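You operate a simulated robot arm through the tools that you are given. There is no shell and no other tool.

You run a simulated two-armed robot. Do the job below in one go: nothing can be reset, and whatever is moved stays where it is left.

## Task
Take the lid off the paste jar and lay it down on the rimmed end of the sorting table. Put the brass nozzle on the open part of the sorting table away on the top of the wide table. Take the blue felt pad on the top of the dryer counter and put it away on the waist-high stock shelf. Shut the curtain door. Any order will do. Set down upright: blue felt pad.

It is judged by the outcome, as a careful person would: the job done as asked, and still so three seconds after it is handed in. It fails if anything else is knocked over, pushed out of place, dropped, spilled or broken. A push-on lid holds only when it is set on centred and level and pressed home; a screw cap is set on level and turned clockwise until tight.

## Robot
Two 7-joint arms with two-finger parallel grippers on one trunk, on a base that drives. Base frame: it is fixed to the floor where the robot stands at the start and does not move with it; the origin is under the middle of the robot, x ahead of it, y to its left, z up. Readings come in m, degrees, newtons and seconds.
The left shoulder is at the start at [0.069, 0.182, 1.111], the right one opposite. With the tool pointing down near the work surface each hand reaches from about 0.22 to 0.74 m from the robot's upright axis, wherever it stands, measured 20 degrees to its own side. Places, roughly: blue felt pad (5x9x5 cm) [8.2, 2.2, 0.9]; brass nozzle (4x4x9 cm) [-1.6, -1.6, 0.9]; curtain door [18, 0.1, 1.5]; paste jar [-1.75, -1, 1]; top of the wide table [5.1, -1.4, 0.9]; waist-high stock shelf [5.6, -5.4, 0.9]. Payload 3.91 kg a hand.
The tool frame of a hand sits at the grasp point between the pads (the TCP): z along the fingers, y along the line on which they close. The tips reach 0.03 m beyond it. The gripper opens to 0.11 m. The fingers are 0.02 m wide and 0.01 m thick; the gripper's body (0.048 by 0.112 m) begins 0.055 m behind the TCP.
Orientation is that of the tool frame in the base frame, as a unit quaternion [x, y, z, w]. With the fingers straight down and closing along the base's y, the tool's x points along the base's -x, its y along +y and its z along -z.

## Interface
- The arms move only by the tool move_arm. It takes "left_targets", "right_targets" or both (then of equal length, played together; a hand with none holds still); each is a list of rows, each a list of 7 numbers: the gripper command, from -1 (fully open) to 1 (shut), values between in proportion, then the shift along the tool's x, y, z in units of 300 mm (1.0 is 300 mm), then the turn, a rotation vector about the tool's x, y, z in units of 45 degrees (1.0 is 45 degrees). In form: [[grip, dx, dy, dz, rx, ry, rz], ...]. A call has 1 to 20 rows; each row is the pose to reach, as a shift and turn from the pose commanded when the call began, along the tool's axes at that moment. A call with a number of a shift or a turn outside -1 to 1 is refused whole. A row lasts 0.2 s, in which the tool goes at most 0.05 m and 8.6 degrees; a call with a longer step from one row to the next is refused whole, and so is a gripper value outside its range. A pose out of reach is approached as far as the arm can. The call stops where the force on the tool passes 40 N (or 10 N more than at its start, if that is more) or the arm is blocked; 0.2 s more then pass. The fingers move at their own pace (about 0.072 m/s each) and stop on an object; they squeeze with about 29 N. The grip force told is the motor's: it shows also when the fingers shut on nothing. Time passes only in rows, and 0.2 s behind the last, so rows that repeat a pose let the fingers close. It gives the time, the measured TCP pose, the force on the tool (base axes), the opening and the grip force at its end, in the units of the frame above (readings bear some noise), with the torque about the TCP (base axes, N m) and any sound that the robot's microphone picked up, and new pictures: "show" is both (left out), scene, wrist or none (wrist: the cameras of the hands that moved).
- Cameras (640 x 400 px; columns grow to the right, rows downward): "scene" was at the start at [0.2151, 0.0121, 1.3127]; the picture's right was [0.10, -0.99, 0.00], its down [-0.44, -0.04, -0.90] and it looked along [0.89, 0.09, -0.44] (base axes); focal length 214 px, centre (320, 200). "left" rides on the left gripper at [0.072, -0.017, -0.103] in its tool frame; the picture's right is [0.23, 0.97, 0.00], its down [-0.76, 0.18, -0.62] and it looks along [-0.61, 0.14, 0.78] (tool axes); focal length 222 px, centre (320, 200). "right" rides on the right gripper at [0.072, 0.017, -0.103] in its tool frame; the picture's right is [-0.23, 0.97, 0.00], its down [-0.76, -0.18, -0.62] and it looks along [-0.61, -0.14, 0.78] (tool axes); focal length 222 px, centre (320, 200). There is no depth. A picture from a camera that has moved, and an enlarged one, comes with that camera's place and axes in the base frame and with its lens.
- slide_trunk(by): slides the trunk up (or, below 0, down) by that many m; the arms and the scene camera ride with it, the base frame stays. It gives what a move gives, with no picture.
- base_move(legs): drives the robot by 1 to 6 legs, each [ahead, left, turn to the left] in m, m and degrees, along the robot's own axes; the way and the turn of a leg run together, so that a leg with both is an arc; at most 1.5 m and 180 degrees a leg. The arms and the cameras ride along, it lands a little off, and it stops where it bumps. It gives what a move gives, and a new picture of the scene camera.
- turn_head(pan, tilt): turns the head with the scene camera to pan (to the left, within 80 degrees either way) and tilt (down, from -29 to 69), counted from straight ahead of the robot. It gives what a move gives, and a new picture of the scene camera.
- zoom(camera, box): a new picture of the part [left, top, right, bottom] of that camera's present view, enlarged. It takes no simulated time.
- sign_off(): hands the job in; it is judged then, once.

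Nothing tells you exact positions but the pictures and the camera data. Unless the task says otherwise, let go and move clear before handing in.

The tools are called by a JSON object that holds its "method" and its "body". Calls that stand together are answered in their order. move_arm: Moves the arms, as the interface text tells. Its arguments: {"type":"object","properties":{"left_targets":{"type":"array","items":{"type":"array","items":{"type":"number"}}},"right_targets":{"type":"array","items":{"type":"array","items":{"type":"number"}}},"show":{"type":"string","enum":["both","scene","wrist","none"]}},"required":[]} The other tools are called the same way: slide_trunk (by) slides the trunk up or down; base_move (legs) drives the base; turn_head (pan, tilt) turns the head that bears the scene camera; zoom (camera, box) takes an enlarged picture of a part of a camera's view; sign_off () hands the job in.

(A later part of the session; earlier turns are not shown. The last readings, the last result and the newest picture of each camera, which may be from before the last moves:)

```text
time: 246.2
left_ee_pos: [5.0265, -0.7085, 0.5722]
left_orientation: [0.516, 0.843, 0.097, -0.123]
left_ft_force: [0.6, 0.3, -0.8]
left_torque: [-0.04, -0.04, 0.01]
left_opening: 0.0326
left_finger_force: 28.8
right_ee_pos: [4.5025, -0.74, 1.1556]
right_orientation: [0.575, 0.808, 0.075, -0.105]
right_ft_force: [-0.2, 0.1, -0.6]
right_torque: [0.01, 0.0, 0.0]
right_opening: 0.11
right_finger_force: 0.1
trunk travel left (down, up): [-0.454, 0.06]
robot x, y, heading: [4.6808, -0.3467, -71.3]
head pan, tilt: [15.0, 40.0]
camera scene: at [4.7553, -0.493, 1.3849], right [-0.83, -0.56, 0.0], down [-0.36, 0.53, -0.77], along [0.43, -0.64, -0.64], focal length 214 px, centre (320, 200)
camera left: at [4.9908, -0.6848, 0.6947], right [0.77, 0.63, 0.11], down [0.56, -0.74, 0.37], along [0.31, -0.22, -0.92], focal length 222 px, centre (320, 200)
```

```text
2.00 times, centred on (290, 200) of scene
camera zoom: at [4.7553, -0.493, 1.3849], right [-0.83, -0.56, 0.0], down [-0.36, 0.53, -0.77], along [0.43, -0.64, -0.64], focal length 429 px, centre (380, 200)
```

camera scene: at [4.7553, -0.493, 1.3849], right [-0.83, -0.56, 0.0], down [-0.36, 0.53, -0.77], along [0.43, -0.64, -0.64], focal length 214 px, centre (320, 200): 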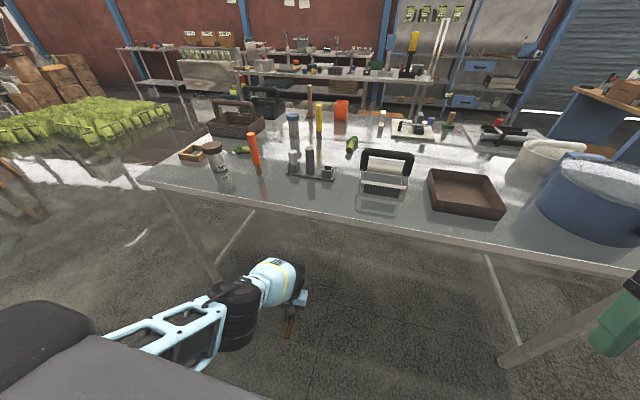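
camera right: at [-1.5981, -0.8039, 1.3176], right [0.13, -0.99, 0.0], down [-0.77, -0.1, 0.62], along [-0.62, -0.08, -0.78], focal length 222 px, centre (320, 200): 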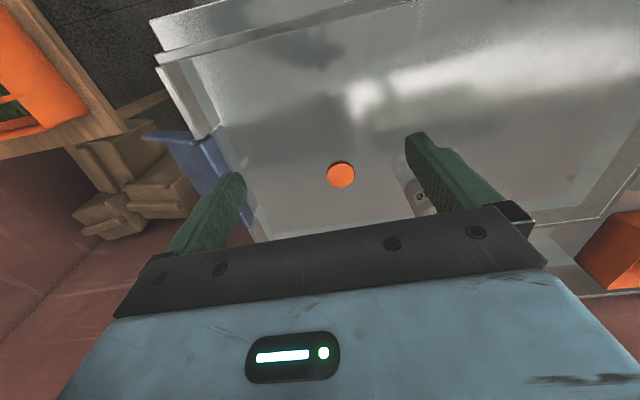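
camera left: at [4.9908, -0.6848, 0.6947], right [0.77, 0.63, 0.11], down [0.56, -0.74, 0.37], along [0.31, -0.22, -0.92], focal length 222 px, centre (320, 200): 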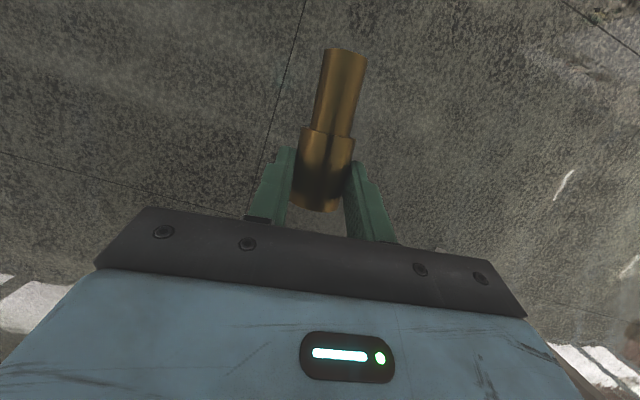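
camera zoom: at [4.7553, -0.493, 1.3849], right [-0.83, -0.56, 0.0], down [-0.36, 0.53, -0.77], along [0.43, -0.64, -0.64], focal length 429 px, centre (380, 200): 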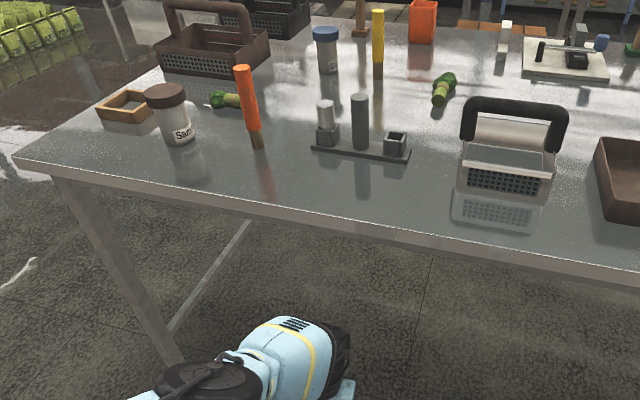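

There's a free strip of ~14 cm along the front edge; I'll stand the nozzle at about (5.285,-0.927), 8 cm inside the edge. First I raise the hand in the aisle and turn it forward so the nozzle becomes upright.

{"method": "move_arm", "body": {"left_targets": [[1, 0.04, 0.005, -0.13, 0, 0, 0], [1, 0.08, 0.01, -0.26, 0, -0.16, 0], [1, 0.12, 0.015, -0.39, 0, -0.33, 0], [1, 0.17, 0.02, -0.53, 0, -0.5, 0], [1, 0.21, 0.025, -0.66, 0, -0.67, 0], [1, 0.256, 0.03, -0.793, 0, -0.84, 0], [1, 0.256, 0.03, -0.793, 0, -1.0, 0]], "show": "none"}}

{"method": "move_arm", "body": {"left_targets": [[1, -0.05, 0, -0.05, 0, -0.16, 0], [1, -0.1, 0, -0.1, 0, -0.33, 0], [1, -0.16, 0, -0.16, 0, -0.5, 0], [1, -0.22, 0, -0.22, 0, -0.67, 0], [1, -0.28, 0, -0.28, 0, -0.84, 0], [1, -0.34, 0, -0.34, 0, -1.0, 0]]}}

```text
time: 247.8
left_ee_pos: [4.8956, -0.9342, 0.7059]
left_orientation: [0.507, 0.829, -0.106, 0.211]
left_ft_force: [-0.2, -1.2, 0.6]
left_torque: [0.02, -0.01, 0.0]
left_opening: 0.0327
left_finger_force: 29.2
left hand out of reach, approached as far as the arm can: row 1, 2, 3, 4, 5, 6, 7
right_ee_pos: [4.5028, -0.7405, 1.1547]
right_orientation: [0.575, 0.808, 0.074, -0.104]
right_ft_force: [0.5, -0.2, 0.2]
right_torque: [-0.01, 0.03, 0.02]
right_opening: 0.1098
right_finger_force: 0.1
trunk travel left (down, up): [-0.454, 0.06]
robot x, y, heading: [4.6822, -0.3484, -71.2]
head pan, tilt: [15.0, 40.0]
```

```text
time: 249.4
left_ee_pos: [4.9705, -1.0071, 0.8004]
left_orientation: [0.418, 0.689, -0.281, 0.521]
left_ft_force: [-0.3, 2.3, -5.7]
left_torque: [-0.35, -0.28, -0.08]
left_opening: 0.0327
left_finger_force: 28.8
left hand out of reach, approached as far as the arm can: row 1, 2, 3, 4, 5, 6
right_ee_pos: [4.5025, -0.7404, 1.1533]
right_orientation: [0.574, 0.809, 0.075, -0.103]
right_ft_force: [-0.9, -0.7, -0.2]
right_torque: [0.04, -0.01, 0.05]
right_opening: 0.11
right_finger_force: 0.1
trunk travel left (down, up): [-0.454, 0.06]
robot x, y, heading: [4.6822, -0.3471, -71.0]
head pan, tilt: [15.0, 40.0]
stopped in row 6 (left hand): the arm was blocked; the commanded pose is now the measured one
camera scene: at [4.7554, -0.4933, 1.3848], right [-0.83, -0.56, 0.0], down [-0.36, 0.53, -0.77], along [0.43, -0.64, -0.64], focal length 214 px, centre (320, 200)
camera left: at [4.8986, -0.9108, 0.7624], right [0.82, 0.54, -0.17], down [-0.06, 0.38, 0.92], along [0.57, -0.75, 0.35], focal length 222 px, centre (320, 200)
```

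scene: 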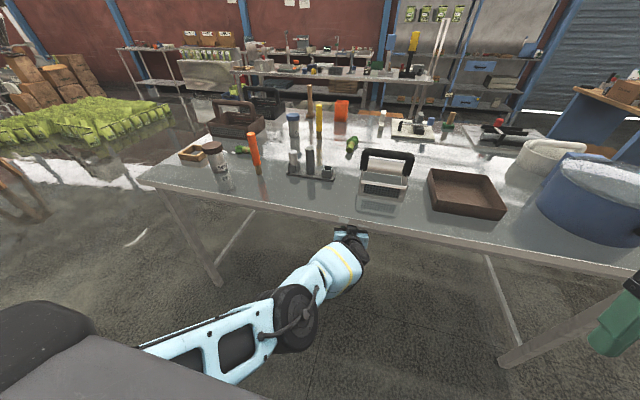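
left: 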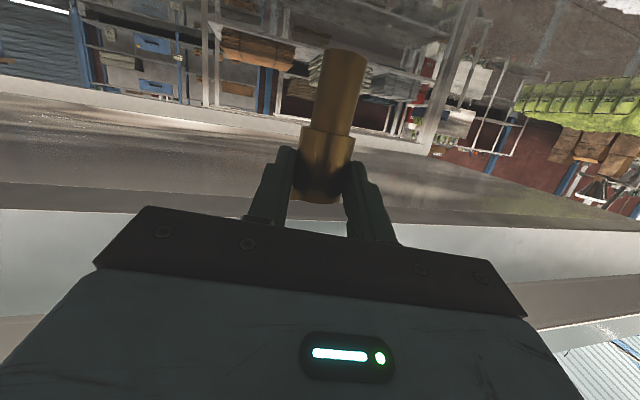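

The arm was too folded, so the hand drifted forward under the table lip and touched it; the nozzle is still held. I lower the trunk a bit to free the hand, then back away.

{"method": "slide_trunk", "body": {"by": -0.1}}

{"method": "base_move", "body": {"legs": [[-0.2, 0, 0]]}}

{"method": "move_arm", "body": {"left_targets": [[1, 0, 0, 0, 0, 0, 0]], "show": "both"}}

```text
time: 250.8
left_ee_pos: [4.9547, -0.9562, 0.5832]
left_orientation: [0.452, 0.724, -0.234, 0.466]
left_ft_force: [0.0, 0.7, -1.0]
left_torque: [0.0, -0.01, 0.01]
left_opening: 0.0325
left_finger_force: 28.8
right_ee_pos: [4.5026, -0.7401, 1.055]
right_orientation: [0.574, 0.808, 0.075, -0.105]
right_ft_force: [0.0, -0.5, -0.3]
right_torque: [0.0, 0.01, 0.0]
right_opening: 0.1101
right_finger_force: 0.0
trunk travel left (down, up): [-0.354, 0.16]
robot x, y, heading: [4.6851, -0.3455, -71.0]
head pan, tilt: [15.0, 40.0]
```

```text
time: 252.3
left_ee_pos: [4.8906, -0.7726, 0.5828]
left_orientation: [0.452, 0.723, -0.235, 0.466]
left_ft_force: [-0.2, -1.0, -0.3]
left_torque: [-0.02, -0.02, 0.02]
left_opening: 0.0326
left_finger_force: 28.6
right_ee_pos: [4.4396, -0.5547, 1.055]
right_orientation: [0.574, 0.809, 0.074, -0.104]
right_ft_force: [-0.5, -0.3, 0.6]
right_torque: [-0.02, -0.01, 0.01]
right_opening: 0.1098
right_finger_force: 0.1
trunk travel left (down, up): [-0.354, 0.16]
robot x, y, heading: [4.6198, -0.1634, -71.1]
head pan, tilt: [15.0, 40.0]
camera scene: at [4.7082, -0.3545, 1.2693], right [-0.83, -0.56, 0.0], down [-0.36, 0.53, -0.77], along [0.43, -0.64, -0.64], focal length 214 px, centre (320, 200)
```

scene: 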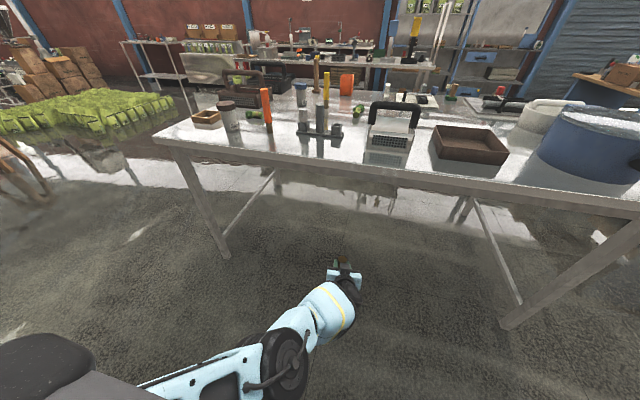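

```text
time: 252.7
left_ee_pos: [4.8931, -0.7723, 0.5814]
left_orientation: [0.451, 0.724, -0.233, 0.467]
left_ft_force: [0.2, -0.6, -0.9]
left_torque: [0.02, 0.03, 0.02]
left_opening: 0.0327
left_finger_force: 29.2
right_ee_pos: [4.4403, -0.5556, 1.0557]
right_orientation: [0.574, 0.808, 0.075, -0.104]
right_ft_force: [-0.3, 0.3, -0.9]
right_torque: [0.01, 0.02, 0.01]
right_opening: 0.1101
right_finger_force: 0.0
trunk travel left (down, up): [-0.354, 0.16]
robot x, y, heading: [4.6215, -0.1633, -71.4]
head pan, tilt: [15.0, 40.0]
camera scene: at [4.7085, -0.3553, 1.2692], right [-0.83, -0.56, 0.0], down [-0.36, 0.53, -0.77], along [0.43, -0.64, -0.64], focal length 214 px, centre (320, 200)
camera left: at [4.8183, -0.6713, 0.5648], right [0.81, 0.57, -0.12], down [-0.02, 0.23, 0.97], along [0.58, -0.79, 0.19], focal length 222 px, centre (320, 200)
```

scene: 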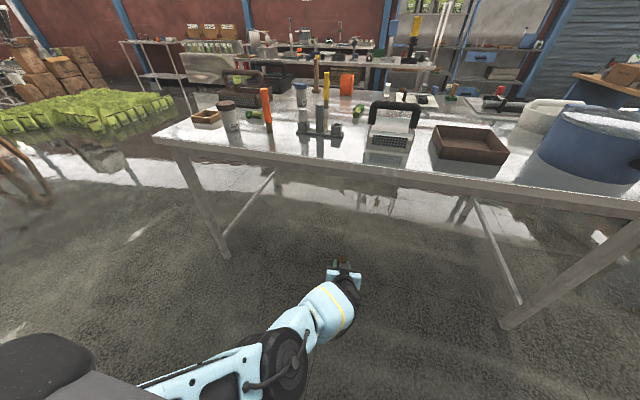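
left: 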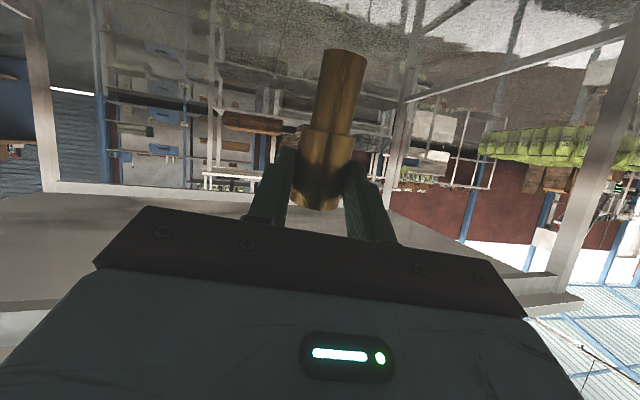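

The nozzle is still held and the hand is clear of the table. I raise the hand vertically in the aisle.

{"method": "move_arm", "body": {"left_targets": [[1, -0.12, 0.012, -0.065, 0, 0, 0], [1, -0.25, 0.024, -0.13, 0, 0, 0], [1, -0.38, 0.036, -0.195, 0, 0, 0], [1, -0.51, 0.048, -0.26, 0, 0, 0], [1, -0.64, 0.06, -0.325, 0, 0, 0], [1, -0.76, 0.072, -0.39, 0, 0, 0], [1, -0.886, 0.084, -0.455, 0, 0, 0]], "show": "none"}}

{"method": "slide_trunk", "body": {"by": 0.12}}

{"method": "move_arm", "body": {"left_targets": [[1, 0, 0, 0, 0, 0, 0]], "show": "both"}}

```text
time: 254.5
left_ee_pos: [4.9433, -0.8968, 0.8038]
left_orientation: [0.442, 0.731, -0.207, 0.477]
left_ft_force: [-0.7, -0.2, -0.3]
left_torque: [-0.02, 0.02, 0.02]
left_opening: 0.0327
left_finger_force: 29.6
left hand out of reach, approached as far as the arm can: row 1, 2, 3, 4, 5, 6, 7
right_ee_pos: [4.4398, -0.5552, 1.054]
right_orientation: [0.574, 0.808, 0.075, -0.105]
right_ft_force: [-0.1, -0.3, 0.0]
right_torque: [0.01, -0.02, -0.03]
right_opening: 0.1101
right_finger_force: 0.0
trunk travel left (down, up): [-0.354, 0.16]
robot x, y, heading: [4.6171, -0.1657, -71.0]
head pan, tilt: [15.0, 40.0]
stopped in row 7 (left hand): the arm was blocked; the commanded pose is now the measured one
```

```text
time: 256.0
left_ee_pos: [4.9426, -0.9074, 1.1016]
left_orientation: [0.399, 0.686, -0.27, 0.546]
left_ft_force: [-0.6, -0.1, -1.5]
left_torque: [0.0, -0.02, -0.03]
left_opening: 0.0324
left_finger_force: 29.1
right_ee_pos: [4.4403, -0.5553, 1.1729]
right_orientation: [0.574, 0.808, 0.074, -0.105]
right_ft_force: [0.1, 0.0, 0.5]
right_torque: [0.0, 0.0, 0.0]
right_opening: 0.11
right_finger_force: 0.1
trunk travel left (down, up): [-0.474, 0.04]
robot x, y, heading: [4.6166, -0.1652, -71.1]
head pan, tilt: [15.0, 40.0]
```

```text
time: 256.4
left_ee_pos: [4.9424, -0.9062, 1.1035]
left_orientation: [0.399, 0.686, -0.269, 0.546]
left_ft_force: [0.6, -0.6, 0.0]
left_torque: [0.02, 0.0, 0.02]
left_opening: 0.0327
left_finger_force: 28.8
right_ee_pos: [4.4407, -0.5556, 1.1752]
right_orientation: [0.574, 0.808, 0.075, -0.104]
right_ft_force: [0.5, -0.2, -0.7]
right_torque: [0.02, 0.03, 0.02]
right_opening: 0.11
right_finger_force: 0.0
trunk travel left (down, up): [-0.474, 0.04]
robot x, y, heading: [4.6195, -0.1631, -70.9]
head pan, tilt: [15.0, 40.0]
camera scene: at [4.6863, -0.29, 1.4097], right [-0.83, -0.56, 0.0], down [-0.36, 0.53, -0.77], along [0.43, -0.64, -0.64], focal length 214 px, centre (320, 200)
camera left: at [4.8671, -0.8145, 1.0603], right [0.8, 0.58, -0.15], down [-0.12, 0.4, 0.91], along [0.59, -0.71, 0.39], focal length 222 px, centre (320, 200)
```

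scene: 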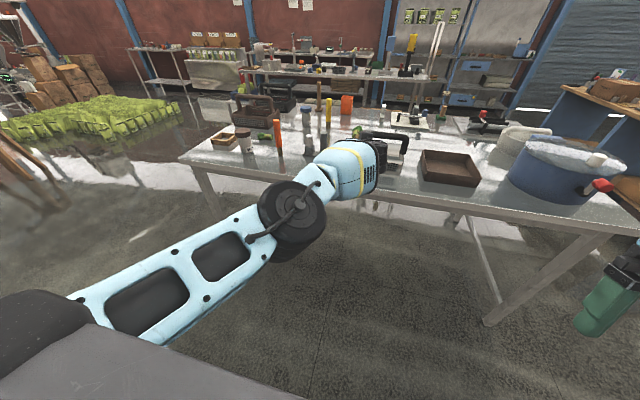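
left: 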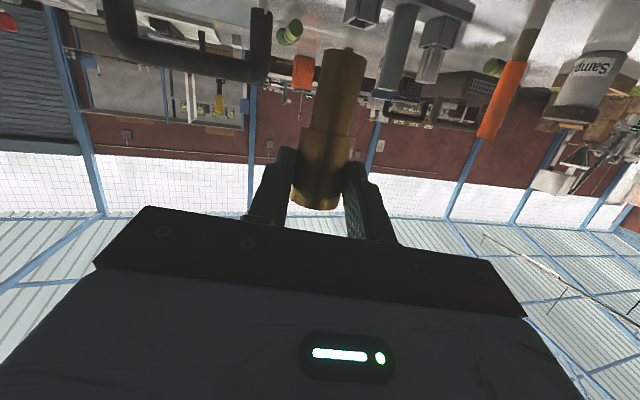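

The nozzle now hangs nearly upright in the hand above the aisle edge. I correct a ~7° lean and check its verticality.

{"method": "move_arm", "body": {"left_targets": [[1, 0, 0, 0, 0, 0.07, -0.05], [1, 0, 0, 0, 0, 0.14, -0.098], [1, 0, 0, 0, 0, 0.14, -0.098]], "show": "wrist"}}

{"method": "zoom", "body": {"camera": "scene", "box": [300, 120, 440, 220]}}

```text
time: 257.2
left_ee_pos: [4.9468, -0.9008, 1.0999]
left_orientation: [0.386, 0.731, -0.267, 0.496]
left_ft_force: [-0.2, 0.3, -1.0]
left_torque: [0.02, 0.03, -0.01]
left_opening: 0.0326
left_finger_force: 29.4
left hand out of reach, approached as far as the arm can: row 1, 2, 3
right_ee_pos: [4.4402, -0.5565, 1.1744]
right_orientation: [0.574, 0.809, 0.075, -0.105]
right_ft_force: [1.2, 0.6, -0.9]
right_torque: [0.01, 0.01, 0.0]
right_opening: 0.1102
right_finger_force: 0.2
trunk travel left (down, up): [-0.474, 0.04]
robot x, y, heading: [4.6176, -0.1643, -71.2]
head pan, tilt: [15.0, 40.0]
camera left: at [4.8643, -0.8093, 1.0719], right [0.76, 0.61, -0.22], down [-0.02, 0.35, 0.94], along [0.65, -0.71, 0.28], focal length 222 px, centre (320, 200)
```

left: 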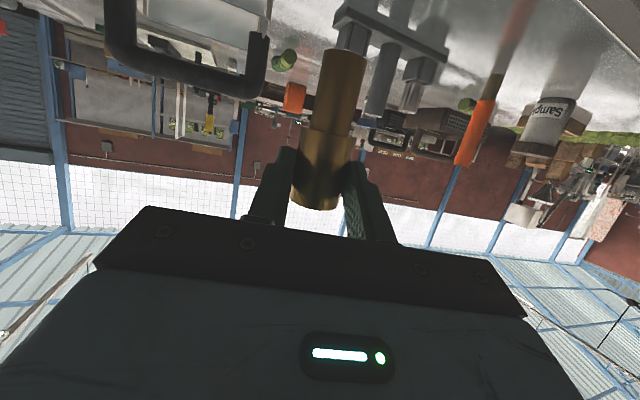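

```text
4.00 times, centred on (370, 170) of scene
camera zoom: at [4.6864, -0.2903, 1.4096], right [-0.83, -0.56, 0.0], down [-0.36, 0.53, -0.77], along [0.43, -0.64, -0.64], focal length 858 px, centre (120, 320)
```

zoom: 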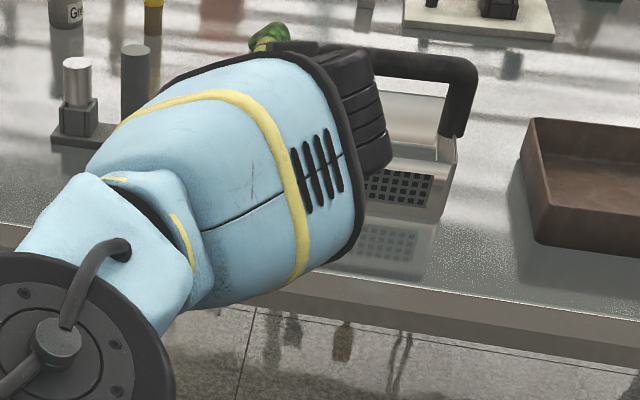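

The wrist view confirms the nozzle is vertical (narrow end down). I drive forward 11.5 cm so it is over the free strip.

{"method": "base_move", "body": {"legs": [[0.115, 0.015, 0]]}}

{"method": "move_arm", "body": {"left_targets": [[1, 0, 0, 0, 0, 0, 0]], "show": "both"}}

{"method": "zoom", "body": {"camera": "left", "box": [200, 0, 480, 220]}}

```text
time: 258.5
left_ee_pos: [4.996, -1.0057, 1.1002]
left_orientation: [0.387, 0.729, -0.268, 0.497]
left_ft_force: [0.4, 0.2, -0.2]
left_torque: [0.01, 0.0, 0.01]
left_opening: 0.033
left_finger_force: 29.3
right_ee_pos: [4.49, -0.6593, 1.1746]
right_orientation: [0.576, 0.807, 0.075, -0.103]
right_ft_force: [-0.3, -0.2, 0.6]
right_torque: [-0.02, -0.02, -0.01]
right_opening: 0.1099
right_finger_force: 0.0
trunk travel left (down, up): [-0.474, 0.04]
robot x, y, heading: [4.6698, -0.268, -71.0]
head pan, tilt: [15.0, 40.0]
camera scene: at [4.7374, -0.3942, 1.4098], right [-0.83, -0.56, 0.0], down [-0.36, 0.53, -0.77], along [0.43, -0.64, -0.64], focal length 214 px, centre (320, 200)
```

scene: 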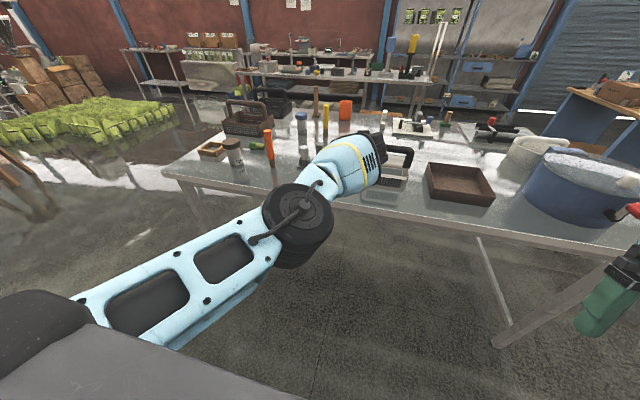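

```text
time: 258.9
left_ee_pos: [4.9953, -1.0051, 1.1017]
left_orientation: [0.386, 0.73, -0.267, 0.497]
left_ft_force: [-0.3, 0.5, -1.0]
left_torque: [0.02, 0.05, -0.02]
left_opening: 0.0327
left_finger_force: 28.7
right_ee_pos: [4.4895, -0.6571, 1.1747]
right_orientation: [0.576, 0.808, 0.074, -0.105]
right_ft_force: [-0.6, 0.4, 1.1]
right_torque: [0.0, -0.03, 0.03]
right_opening: 0.1101
right_finger_force: 0.1
trunk travel left (down, up): [-0.474, 0.04]
robot x, y, heading: [4.6695, -0.2652, -71.2]
head pan, tilt: [15.0, 40.0]
camera scene: at [4.7371, -0.3934, 1.4098], right [-0.83, -0.55, 0.0], down [-0.36, 0.53, -0.77], along [0.43, -0.64, -0.64], focal length 214 px, centre (320, 200)
camera left: at [4.9133, -0.9134, 1.0727], right [0.76, 0.61, -0.22], down [-0.02, 0.36, 0.93], along [0.65, -0.71, 0.28], focal length 222 px, centre (320, 200)
```

scene: 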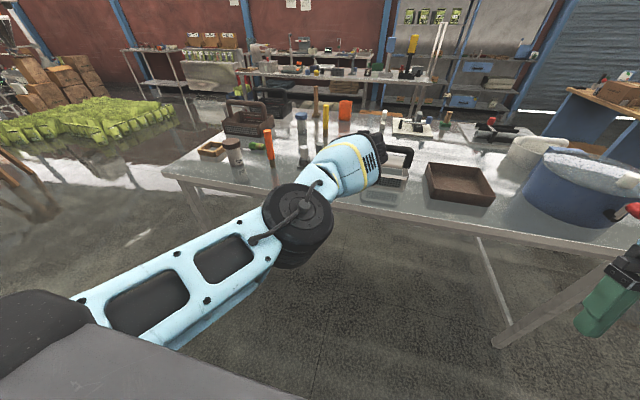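
left: 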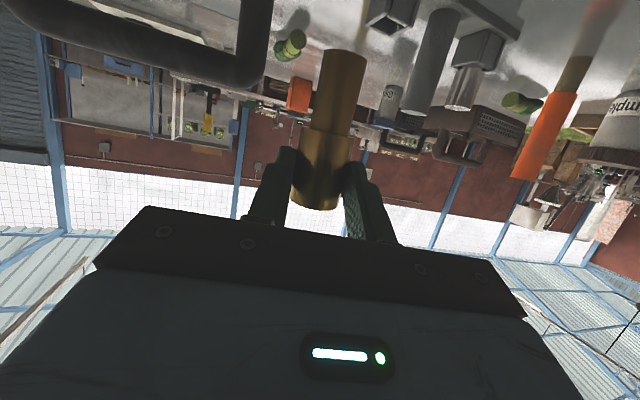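

```text
1.82 times, centred on (340, 110) of left
camera zoom: at [4.9133, -0.9134, 1.0727], right [0.76, 0.61, -0.22], down [-0.02, 0.36, 0.93], along [0.65, -0.71, 0.28], focal length 404 px, centre (284, 364)
```

zoom: 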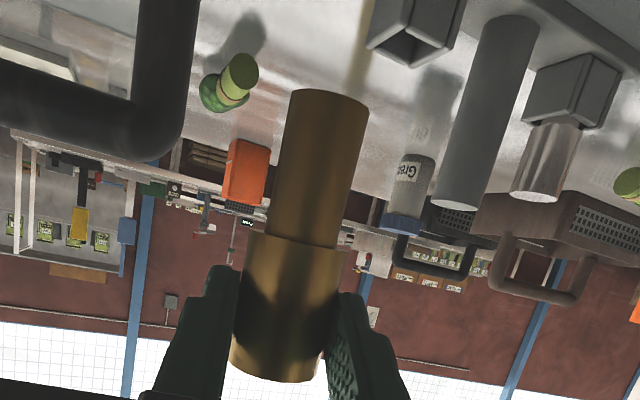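

The nozzle is above the free strip, upright, with its bottom about 13 cm above the table. I lower it most of the way.

{"method": "move_arm", "body": {"left_targets": [[1, 0.093, 0, 0.037, 0, 0, 0], [1, 0.186, 0.001, 0.073, 0, 0, 0], [1, 0.279, 0.002, 0.11, 0, 0, 0], [1, 0.279, 0.002, 0.11, 0, 0, 0]], "show": "both"}}

{"method": "zoom", "body": {"camera": "left", "box": [200, 0, 480, 220]}}

```text
time: 259.9
left_ee_pos: [5.0008, -0.9936, 1.0187]
left_orientation: [0.386, 0.73, -0.267, 0.497]
left_ft_force: [0.0, 0.1, -0.4]
left_torque: [0.03, 0.0, 0.03]
left_opening: 0.0326
left_finger_force: 28.5
left hand out of reach, approached as far as the arm can: row 2, 3, 4
right_ee_pos: [4.4907, -0.6595, 1.1745]
right_orientation: [0.576, 0.808, 0.075, -0.103]
right_ft_force: [0.1, 0.0, -0.5]
right_torque: [0.0, 0.0, 0.01]
right_opening: 0.1101
right_finger_force: 0.0
trunk travel left (down, up): [-0.474, 0.04]
robot x, y, heading: [4.6711, -0.2654, -71.4]
head pan, tilt: [15.0, 40.0]
camera scene: at [4.7376, -0.3946, 1.4097], right [-0.83, -0.56, 0.0], down [-0.36, 0.53, -0.77], along [0.43, -0.64, -0.64], focal length 214 px, centre (320, 200)
camera left: at [4.9186, -0.9025, 0.9895], right [0.76, 0.61, -0.22], down [-0.02, 0.35, 0.93], along [0.65, -0.71, 0.28], focal length 222 px, centre (320, 200)
```

scene: 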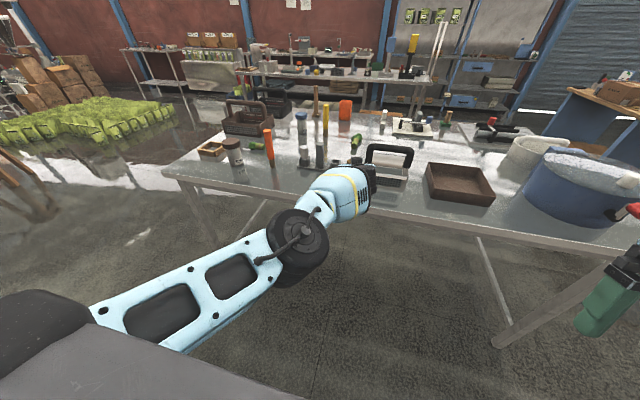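
left: 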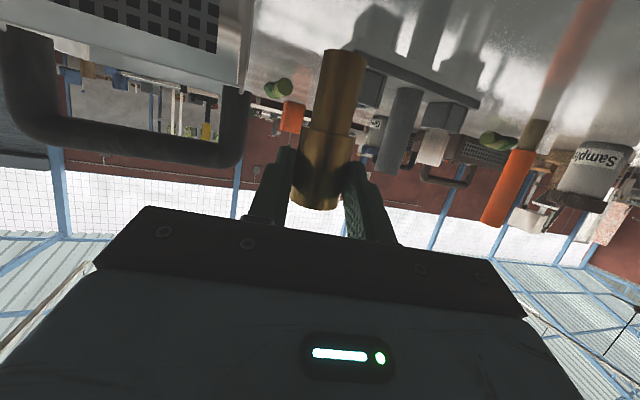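

```text
1.82 times, centred on (340, 110) of left
camera zoom: at [4.9186, -0.9025, 0.9895], right [0.76, 0.61, -0.22], down [-0.02, 0.35, 0.93], along [0.65, -0.71, 0.28], focal length 404 px, centre (284, 364)
```

zoom: 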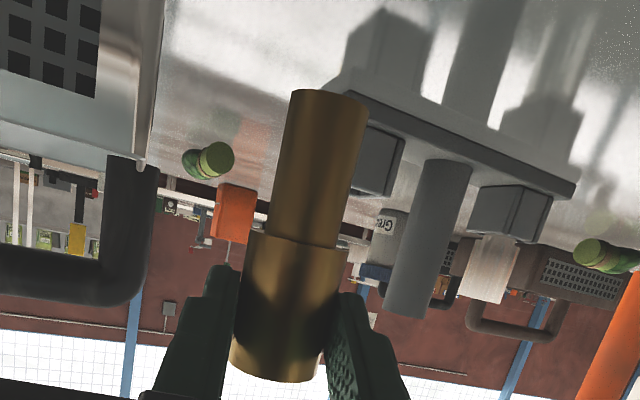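

I'm near the arm's extension limit, so I pull the hand back 8 cm and move the base forward the same amount.

{"method": "move_arm", "body": {"left_targets": [[1, 0.046, 0.036, -0.12, 0, 0, 0], [1, 0.093, 0.072, -0.239, 0, 0, 0], [1, 0.093, 0.072, -0.239, 0, 0, 0]], "show": "none"}}

{"method": "base_move", "body": {"legs": [[0.08, 0, 0]]}}

{"method": "move_arm", "body": {"left_targets": [[1, 0, 0, 0, 0, 0, 0]], "show": "wrist"}}

```text
time: 260.7
left_ee_pos: [4.9811, -0.9845, 0.9902]
left_orientation: [0.382, 0.732, -0.264, 0.498]
left_ft_force: [-0.1, 0.2, -1.0]
left_torque: [0.03, 0.0, 0.0]
left_opening: 0.0326
left_finger_force: 29.1
left hand out of reach, approached as far as the arm can: row 1, 2, 3
right_ee_pos: [4.4892, -0.659, 1.1747]
right_orientation: [0.576, 0.807, 0.076, -0.105]
right_ft_force: [-0.6, -0.5, 0.2]
right_torque: [0.0, -0.01, -0.01]
right_opening: 0.1101
right_finger_force: 0.1
trunk travel left (down, up): [-0.474, 0.04]
robot x, y, heading: [4.6731, -0.2694, -71.2]
head pan, tilt: [15.0, 40.0]
```

```text
time: 261.7
left_ee_pos: [5.006, -1.0598, 0.9866]
left_orientation: [0.384, 0.731, -0.261, 0.5]
left_ft_force: [-0.6, 0.3, -0.9]
left_torque: [-0.04, 0.02, 0.02]
left_opening: 0.0326
left_finger_force: 28.7
right_ee_pos: [4.5149, -0.734, 1.1753]
right_orientation: [0.576, 0.807, 0.076, -0.105]
right_ft_force: [-0.2, -0.9, 0.6]
right_torque: [0.02, 0.0, 0.03]
right_opening: 0.1099
right_finger_force: 0.1
trunk travel left (down, up): [-0.474, 0.04]
robot x, y, heading: [4.6954, -0.3397, -71.2]
head pan, tilt: [15.0, 40.0]
camera scene: at [4.7629, -0.4699, 1.4097], right [-0.83, -0.55, 0.0], down [-0.36, 0.54, -0.77], along [0.42, -0.64, -0.64], focal length 214 px, centre (320, 200)
```

scene: 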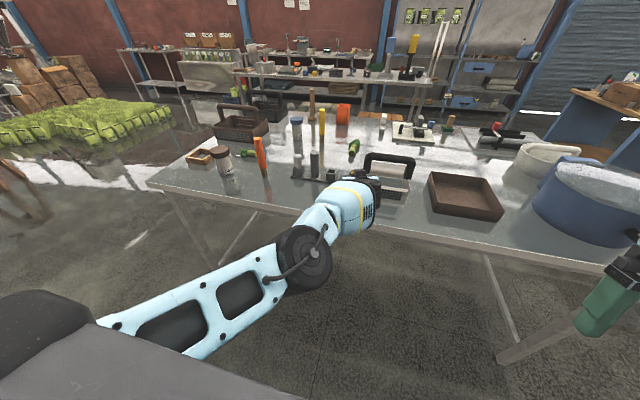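

```text
time: 262.1
left_ee_pos: [5.0082, -1.0575, 0.9868]
left_orientation: [0.383, 0.732, -0.26, 0.5]
left_ft_force: [-0.3, 0.6, -0.9]
left_torque: [0.0, 0.02, 0.01]
left_opening: 0.0326
left_finger_force: 29.3
right_ee_pos: [4.515, -0.732, 1.1743]
right_orientation: [0.576, 0.808, 0.075, -0.103]
right_ft_force: [-0.5, 0.2, -0.4]
right_torque: [0.0, -0.01, 0.01]
right_opening: 0.1097
right_finger_force: 0.1
trunk travel left (down, up): [-0.474, 0.04]
robot x, y, heading: [4.6929, -0.3448, -71.3]
head pan, tilt: [15.0, 40.0]
camera left: at [4.9238, -0.9672, 0.9581], right [0.75, 0.62, -0.21], down [-0.03, 0.35, 0.94], along [0.66, -0.7, 0.28], focal length 222 px, centre (320, 200)
```

left: 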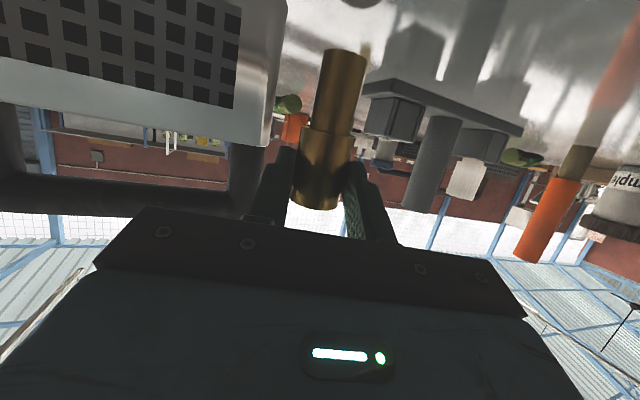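

The hand ended a bit too far in and close to the basket. I back the base 5 cm and shift 2 cm left, then check.

{"method": "base_move", "body": {"legs": [[-0.05, 0.02, 0]]}}

{"method": "move_arm", "body": {"left_targets": [[1, 0, 0, 0, 0, 0, 0]], "show": "wrist"}}

{"method": "zoom", "body": {"camera": "left", "box": [200, 0, 480, 220]}}

{"method": "zoom", "body": {"camera": "scene", "box": [240, 120, 440, 260]}}

```text
time: 263.1
left_ee_pos: [5.0091, -1.0067, 0.9856]
left_orientation: [0.384, 0.731, -0.261, 0.499]
left_ft_force: [-0.1, 0.3, -0.3]
left_torque: [0.0, 0.01, -0.01]
left_opening: 0.0327
left_finger_force: 28.9
right_ee_pos: [4.5173, -0.6799, 1.1756]
right_orientation: [0.577, 0.807, 0.074, -0.104]
right_ft_force: [0.5, 0.4, -0.5]
right_torque: [-0.02, 0.0, -0.01]
right_opening: 0.1101
right_finger_force: 0.0
trunk travel left (down, up): [-0.474, 0.04]
robot x, y, heading: [4.6987, -0.2917, -71.5]
head pan, tilt: [15.0, 40.0]
camera scene: at [4.7659, -0.4169, 1.4096], right [-0.83, -0.55, 0.0], down [-0.36, 0.54, -0.77], along [0.42, -0.64, -0.64], focal length 214 px, centre (320, 200)
```

scene: 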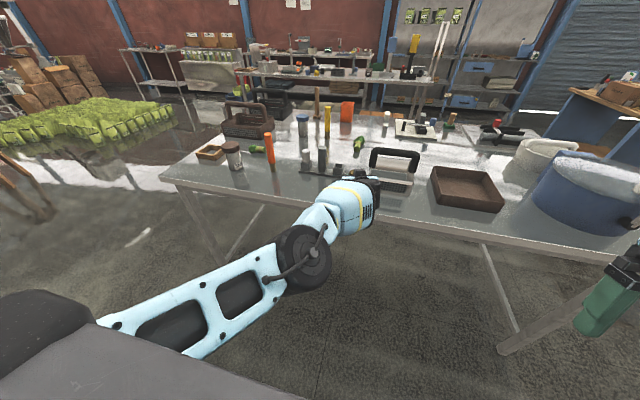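

```text
time: 263.5
left_ee_pos: [5.0102, -1.008, 0.9843]
left_orientation: [0.384, 0.732, -0.26, 0.499]
left_ft_force: [0.0, 0.6, -1.1]
left_torque: [-0.01, 0.0, 0.01]
left_opening: 0.0327
left_finger_force: 29.0
right_ee_pos: [4.518, -0.6818, 1.1742]
right_orientation: [0.576, 0.807, 0.076, -0.104]
right_ft_force: [1.0, -0.6, 0.5]
right_torque: [0.03, 0.01, -0.01]
right_opening: 0.11
right_finger_force: 0.0
trunk travel left (down, up): [-0.474, 0.04]
robot x, y, heading: [4.701, -0.292, -71.2]
head pan, tilt: [15.0, 40.0]
camera left: at [4.927, -0.9172, 0.9565], right [0.75, 0.62, -0.21], down [-0.03, 0.35, 0.94], along [0.66, -0.7, 0.28], focal length 222 px, centre (320, 200)
```

left: 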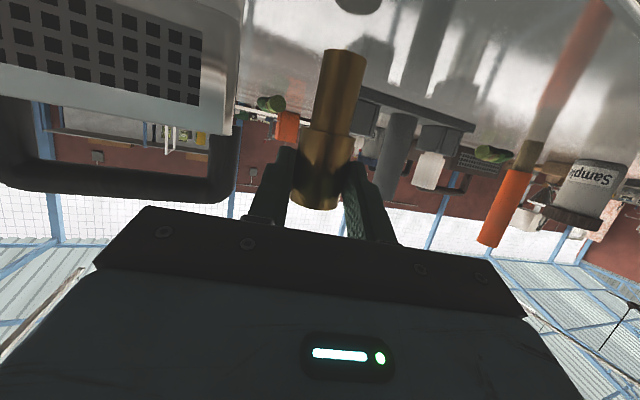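

```text
1.82 times, centred on (340, 110) of left
camera zoom: at [4.927, -0.9172, 0.9565], right [0.75, 0.62, -0.21], down [-0.03, 0.35, 0.94], along [0.66, -0.7, 0.28], focal length 404 px, centre (284, 364)
```

zoom: 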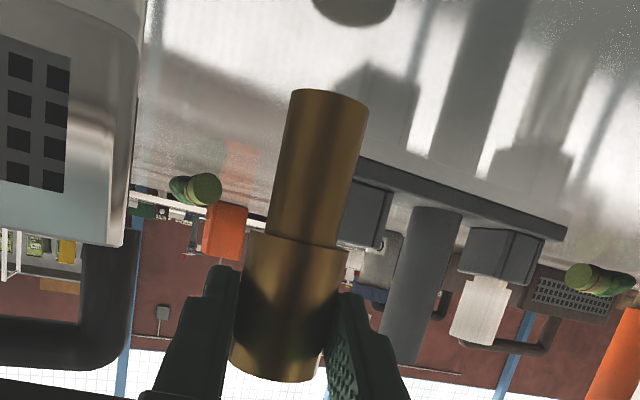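

```text
2.86 times, centred on (340, 190) of scene
camera zoom: at [4.7658, -0.419, 1.4094], right [-0.83, -0.55, 0.0], down [-0.36, 0.54, -0.77], along [0.42, -0.64, -0.64], focal length 613 px, centre (263, 229)
```

zoom: 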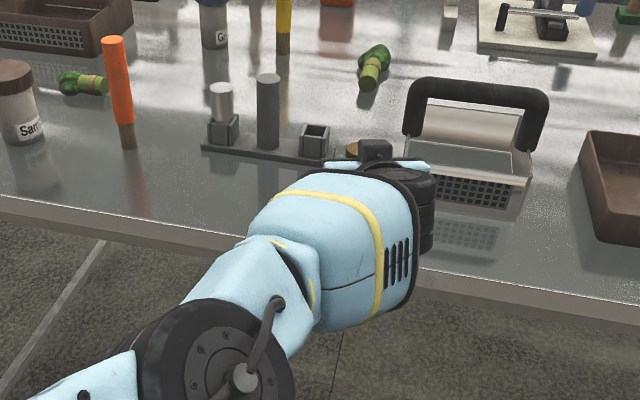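

The nozzle's reflection shows about 1.5 cm left to the table. I lower in small steps watching the force.

{"method": "move_arm", "body": {"left_targets": [[1, 0.012, 0, 0.005, 0, 0, 0], [1, 0.025, 0, 0.01, 0, 0, 0], [1, 0.037, 0, 0.0147, 0, 0, 0], [1, 0.037, 0, 0.0147, 0, 0, 0]], "show": "none"}}

{"method": "zoom", "body": {"camera": "left", "box": [200, 0, 480, 220]}}

```text
time: 264.5
left_ee_pos: [5.0099, -1.0058, 0.9749]
left_orientation: [0.384, 0.732, -0.261, 0.499]
left_ft_force: [0.6, -0.6, -0.2]
left_torque: [0.02, 0.03, 0.0]
left_opening: 0.0328
left_finger_force: 29.2
right_ee_pos: [4.5178, -0.6809, 1.1742]
right_orientation: [0.577, 0.806, 0.076, -0.105]
right_ft_force: [0.4, 0.0, -0.8]
right_torque: [0.01, 0.01, 0.01]
right_opening: 0.1101
right_finger_force: 0.1
trunk travel left (down, up): [-0.474, 0.04]
robot x, y, heading: [4.7022, -0.2889, -71.6]
head pan, tilt: [15.0, 40.0]
```

```text
1.82 times, centred on (340, 110) of left
camera zoom: at [4.9257, -0.9145, 0.9463], right [0.75, 0.62, -0.21], down [-0.03, 0.35, 0.94], along [0.66, -0.7, 0.28], focal length 404 px, centre (284, 364)
```

zoom: 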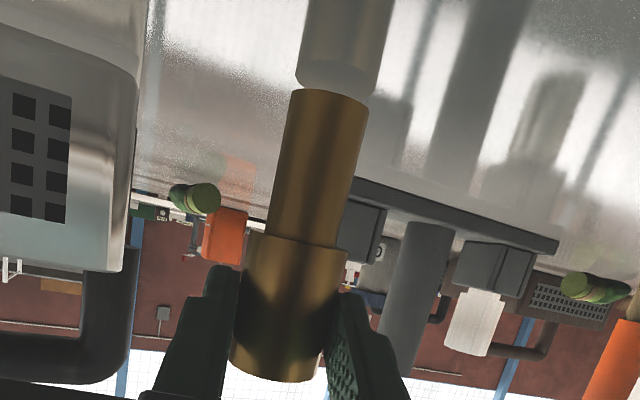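

The reflection nearly meets the nozzle: ~2–3 mm left. I lower by 1 mm steps.

{"method": "move_arm", "body": {"left_targets": [[1, 0.004, 0, 0.0015, 0, 0, 0], [1, 0.008, 0, 0.003, 0, 0, 0], [1, 0.011, 0, 0.0045, 0, 0, 0], [1, 0.011, 0, 0.0045, 0, 0, 0]], "show": "none"}}

{"method": "zoom", "body": {"camera": "left", "box": [200, 0, 480, 220]}}

```text
time: 265.5
left_ee_pos: [5.0087, -1.0055, 0.9731]
left_orientation: [0.384, 0.731, -0.262, 0.5]
left_ft_force: [0.2, 0.3, 0.2]
left_torque: [0.03, 0.05, -0.01]
left_opening: 0.0325
left_finger_force: 29.3
right_ee_pos: [4.5178, -0.6816, 1.1739]
right_orientation: [0.577, 0.807, 0.076, -0.104]
right_ft_force: [0.1, -0.4, 0.7]
right_torque: [0.0, 0.03, -0.02]
right_opening: 0.1098
right_finger_force: 0.1
trunk travel left (down, up): [-0.474, 0.04]
robot x, y, heading: [4.7017, -0.2938, -71.2]
head pan, tilt: [15.0, 40.0]
```

```text
1.82 times, centred on (340, 110) of left
camera zoom: at [4.926, -0.9142, 0.9443], right [0.75, 0.62, -0.21], down [-0.03, 0.35, 0.94], along [0.66, -0.7, 0.28], focal length 404 px, centre (284, 364)
```

zoom: 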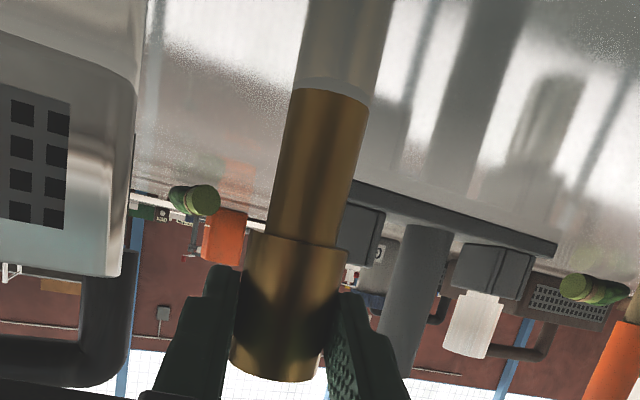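

Almost touching; two more millimetres.

{"method": "move_arm", "body": {"left_targets": [[1, 0.003, 0, 0.0012, 0, 0, 0], [1, 0.006, 0, 0.0024, 0, 0, 0], [1, 0.006, 0, 0.0024, 0, 0, 0]], "show": "none"}}

{"method": "zoom", "body": {"camera": "left", "box": [200, 0, 480, 220]}}

```text
time: 266.3
left_ee_pos: [5.0092, -1.0041, 0.9733]
left_orientation: [0.384, 0.731, -0.262, 0.499]
left_ft_force: [-0.6, -1.0, 0.0]
left_torque: [0.0, -0.01, 0.02]
left_opening: 0.0325
left_finger_force: 29.2
left hand out of reach, approached as far as the arm can: row 1, 2, 3
right_ee_pos: [4.5185, -0.6811, 1.1748]
right_orientation: [0.577, 0.807, 0.075, -0.105]
right_ft_force: [1.1, -0.3, -0.5]
right_torque: [0.01, -0.01, 0.02]
right_opening: 0.11
right_finger_force: 0.1
trunk travel left (down, up): [-0.474, 0.04]
robot x, y, heading: [4.7008, -0.29, -71.5]
head pan, tilt: [15.0, 40.0]
```

```text
1.82 times, centred on (340, 110) of left
camera zoom: at [4.9262, -0.9142, 0.9443], right [0.75, 0.62, -0.21], down [-0.03, 0.35, 0.94], along [0.66, -0.7, 0.28], focal length 404 px, centre (284, 364)
```

zoom: 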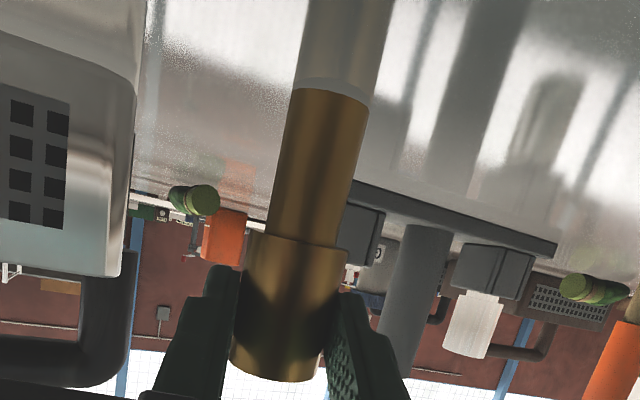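

I'm at the arm's limit with ~1 mm to go, so I release gently here and then check the nozzle stands before retreating.

{"method": "move_arm", "body": {"left_targets": [[0.3, 0, 0, 0, 0, 0, 0], [0, 0, 0, 0, 0, 0, 0], [-0.5, 0, 0, 0, 0, 0, 0], [-1, 0, 0, 0, 0, 0, 0], [-1, 0, 0, 0, 0, 0, 0]], "show": "wrist"}}

```text
time: 267.5
left_ee_pos: [5.0101, -1.0044, 0.9726]
left_orientation: [0.385, 0.731, -0.262, 0.498]
left_ft_force: [0.0, 0.6, 0.8]
left_torque: [0.03, 0.03, 0.0]
left_opening: 0.1098
left_finger_force: 0.1
right_ee_pos: [4.518, -0.6812, 1.1746]
right_orientation: [0.576, 0.807, 0.076, -0.104]
right_ft_force: [0.1, 0.0, 0.7]
right_torque: [0.02, -0.01, -0.01]
right_opening: 0.1102
right_finger_force: 0.0
trunk travel left (down, up): [-0.474, 0.04]
robot x, y, heading: [4.7012, -0.2883, -71.4]
head pan, tilt: [15.0, 40.0]
camera left: at [4.9261, -0.9142, 0.9444], right [0.75, 0.62, -0.21], down [-0.03, 0.35, 0.94], along [0.66, -0.7, 0.28], focal length 222 px, centre (320, 200)
```

left: 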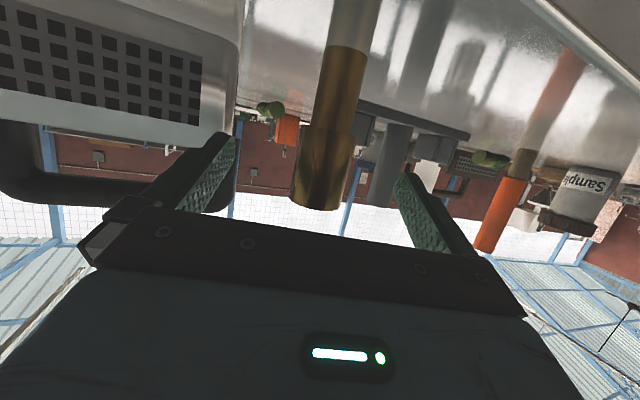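

The nozzle stands upright on the wide table. I back the hand straight off along its own axis.

{"method": "base_move", "body": {"legs": [[-0.22, -0.06, 0]]}}

{"method": "zoom", "body": {"camera": "scene", "box": [220, 100, 460, 270]}}

```text
time: 269.2
left_ee_pos: [4.8796, -0.8205, 0.9712]
left_orientation: [0.388, 0.729, -0.264, 0.498]
left_ft_force: [0.1, 0.8, 1.2]
left_torque: [-0.02, 0.02, -0.01]
left_opening: 0.11
left_finger_force: 0.1
right_ee_pos: [4.3908, -0.4941, 1.1747]
right_orientation: [0.58, 0.804, 0.077, -0.104]
right_ft_force: [0.5, -0.2, -1.1]
right_torque: [0.01, 0.03, -0.01]
right_opening: 0.1102
right_finger_force: 0.1
trunk travel left (down, up): [-0.474, 0.04]
robot x, y, heading: [4.5753, -0.1038, -71.9]
head pan, tilt: [15.0, 40.0]
camera scene: at [4.6407, -0.2313, 1.4096], right [-0.84, -0.55, 0.0], down [-0.35, 0.54, -0.77], along [0.42, -0.64, -0.64], focal length 214 px, centre (320, 200)
```

scene: 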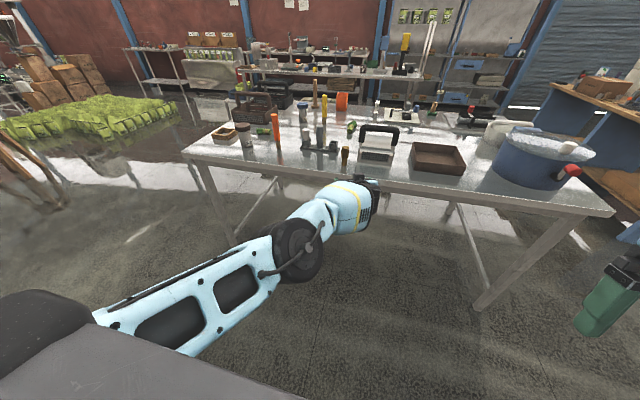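

```text
2.35 times, centred on (340, 185) of scene
camera zoom: at [4.6407, -0.2313, 1.4096], right [-0.84, -0.55, 0.0], down [-0.35, 0.54, -0.77], along [0.42, -0.64, -0.64], focal length 505 px, centre (273, 235)
```

zoom: 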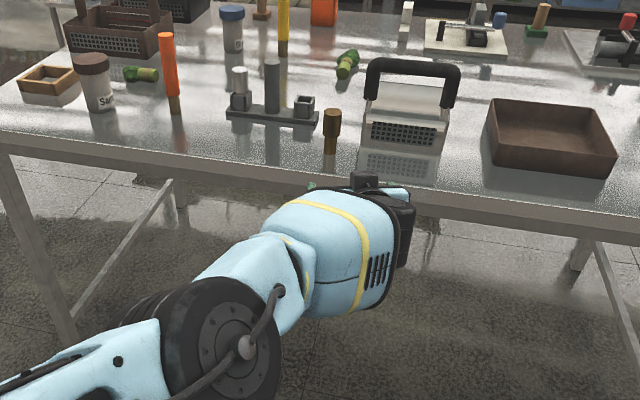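

The nozzle stands neatly on the wide table, nothing disturbed. Now I bring the left hand back to a neutral fingers-down travel pose.

{"method": "move_arm", "body": {"left_targets": [[-1, -0.1, 0.05, -0.04, 0, 0.0, 0], [-1, -0.2, 0.12, -0.08, 0, 0.16, 0], [-1, -0.3, 0.2, -0.12, 0, 0.33, 0], [-1, -0.4, 0.3, -0.16, 0, 0.5, 0], [-1, -0.465, 0.4, -0.183, 0, 0.67, 0], [-1, -0.465, 0.5, -0.183, 0, 0.84, 0], [-1, -0.465, 0.6, -0.183, 0, 1.0, 0]], "show": "none"}}

{"method": "move_arm", "body": {"left_targets": [[-1, 0, 0, 0, 0, 0.16, 0], [-1, 0, 0, 0, 0, 0.33, 0], [-1, 0, 0, 0, 0, 0.5, 0], [-1, 0, 0, 0, 0, 0.5, 0]], "show": "scene"}}

```text
time: 270.8
left_ee_pos: [5.0296, -0.7162, 1.1237]
left_orientation: [0.459, 0.865, -0.095, 0.18]
left_ft_force: [0.5, -0.5, -0.3]
left_torque: [-0.01, -0.01, 0.01]
left_opening: 0.1101
left_finger_force: 0.1
right_ee_pos: [4.3902, -0.492, 1.1748]
right_orientation: [0.579, 0.805, 0.075, -0.104]
right_ft_force: [0.2, 0.7, -0.4]
right_torque: [-0.01, -0.02, 0.01]
right_opening: 0.1101
right_finger_force: 0.0
trunk travel left (down, up): [-0.474, 0.04]
robot x, y, heading: [4.5722, -0.1035, -71.9]
head pan, tilt: [15.0, 40.0]
```

```text
time: 271.8
left_ee_pos: [5.0225, -0.6654, 1.1188]
left_orientation: [0.468, 0.884, -0.004, 0.008]
left_ft_force: [-0.5, 0.1, -0.5]
left_torque: [0.01, 0.04, 0.02]
left_opening: 0.11
left_finger_force: 0.0
left hand out of reach, approached as far as the arm can: row 2, 3, 4
right_ee_pos: [4.3919, -0.4917, 1.1761]
right_orientation: [0.581, 0.804, 0.075, -0.104]
right_ft_force: [1.2, -0.1, 0.6]
right_torque: [-0.04, 0.04, 0.02]
right_opening: 0.1102
right_finger_force: 0.0
trunk travel left (down, up): [-0.474, 0.04]
robot x, y, heading: [4.574, -0.1033, -71.9]
head pan, tilt: [15.0, 40.0]
camera scene: at [4.6423, -0.2306, 1.4097], right [-0.84, -0.55, 0.0], down [-0.35, 0.54, -0.77], along [0.42, -0.64, -0.64], focal length 214 px, centre (320, 200)
```

scene: 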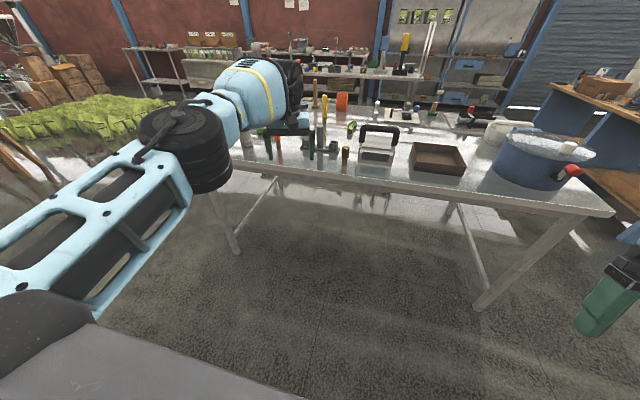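

I draw the left hand in and square its yaw.

{"method": "move_arm", "body": {"left_targets": [[-1, 0.14, 0.04, 0, 0, 0, 0.05], [-1, 0.28, 0.08, 0, 0, 0, 0.1], [-1, 0.42, 0.12, 0, 0, 0, 0.15], [-1, 0.56, 0.16, 0, 0, 0, 0.2], [-1, 0.7, 0.2, 0, 0, 0, 0.25], [-1, 0.84, 0.24, 0, 0, 0, 0.3], [-1, 0.94, 0.27, 0, 0, 0, 0.358]], "show": "none"}}

{"method": "turn_head", "body": {"pan": 75, "tilt": 20}}

```text
time: 273.4
left_ee_pos: [4.9328, -0.3882, 1.1127]
left_orientation: [0.587, 0.809, -0.003, 0.01]
left_ft_force: [-0.5, -0.2, 0.1]
left_torque: [-0.01, 0.02, 0.0]
left_opening: 0.11
left_finger_force: 0.1
right_ee_pos: [4.3912, -0.4925, 1.1751]
right_orientation: [0.58, 0.804, 0.076, -0.105]
right_ft_force: [-0.2, 0.5, -0.6]
right_torque: [0.01, -0.01, -0.01]
right_opening: 0.11
right_finger_force: 0.0
trunk travel left (down, up): [-0.474, 0.04]
robot x, y, heading: [4.576, -0.1037, -71.9]
head pan, tilt: [15.0, 40.0]
```

```text
time: 274.7
left_ee_pos: [4.9326, -0.39, 1.1116]
left_orientation: [0.587, 0.809, -0.003, 0.009]
left_ft_force: [-1.2, 0.0, 0.2]
left_torque: [0.01, 0.02, 0.0]
left_opening: 0.1099
left_finger_force: 0.1
right_ee_pos: [4.3904, -0.4926, 1.1738]
right_orientation: [0.58, 0.804, 0.076, -0.104]
right_ft_force: [-0.2, -1.0, 1.0]
right_torque: [-0.02, -0.01, 0.01]
right_opening: 0.1101
right_finger_force: 0.0
trunk travel left (down, up): [-0.474, 0.04]
robot x, y, heading: [4.5773, -0.1035, -71.9]
head pan, tilt: [75.0, 20.0]
camera scene: at [4.6873, -0.1552, 1.4411], right [0.05, -1.0, 0.0], down [-0.34, -0.02, -0.94], along [0.94, 0.05, -0.34], focal length 214 px, centre (320, 200)
```

scene: 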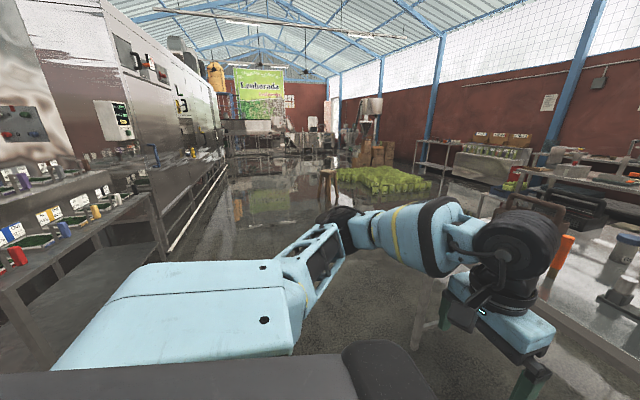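

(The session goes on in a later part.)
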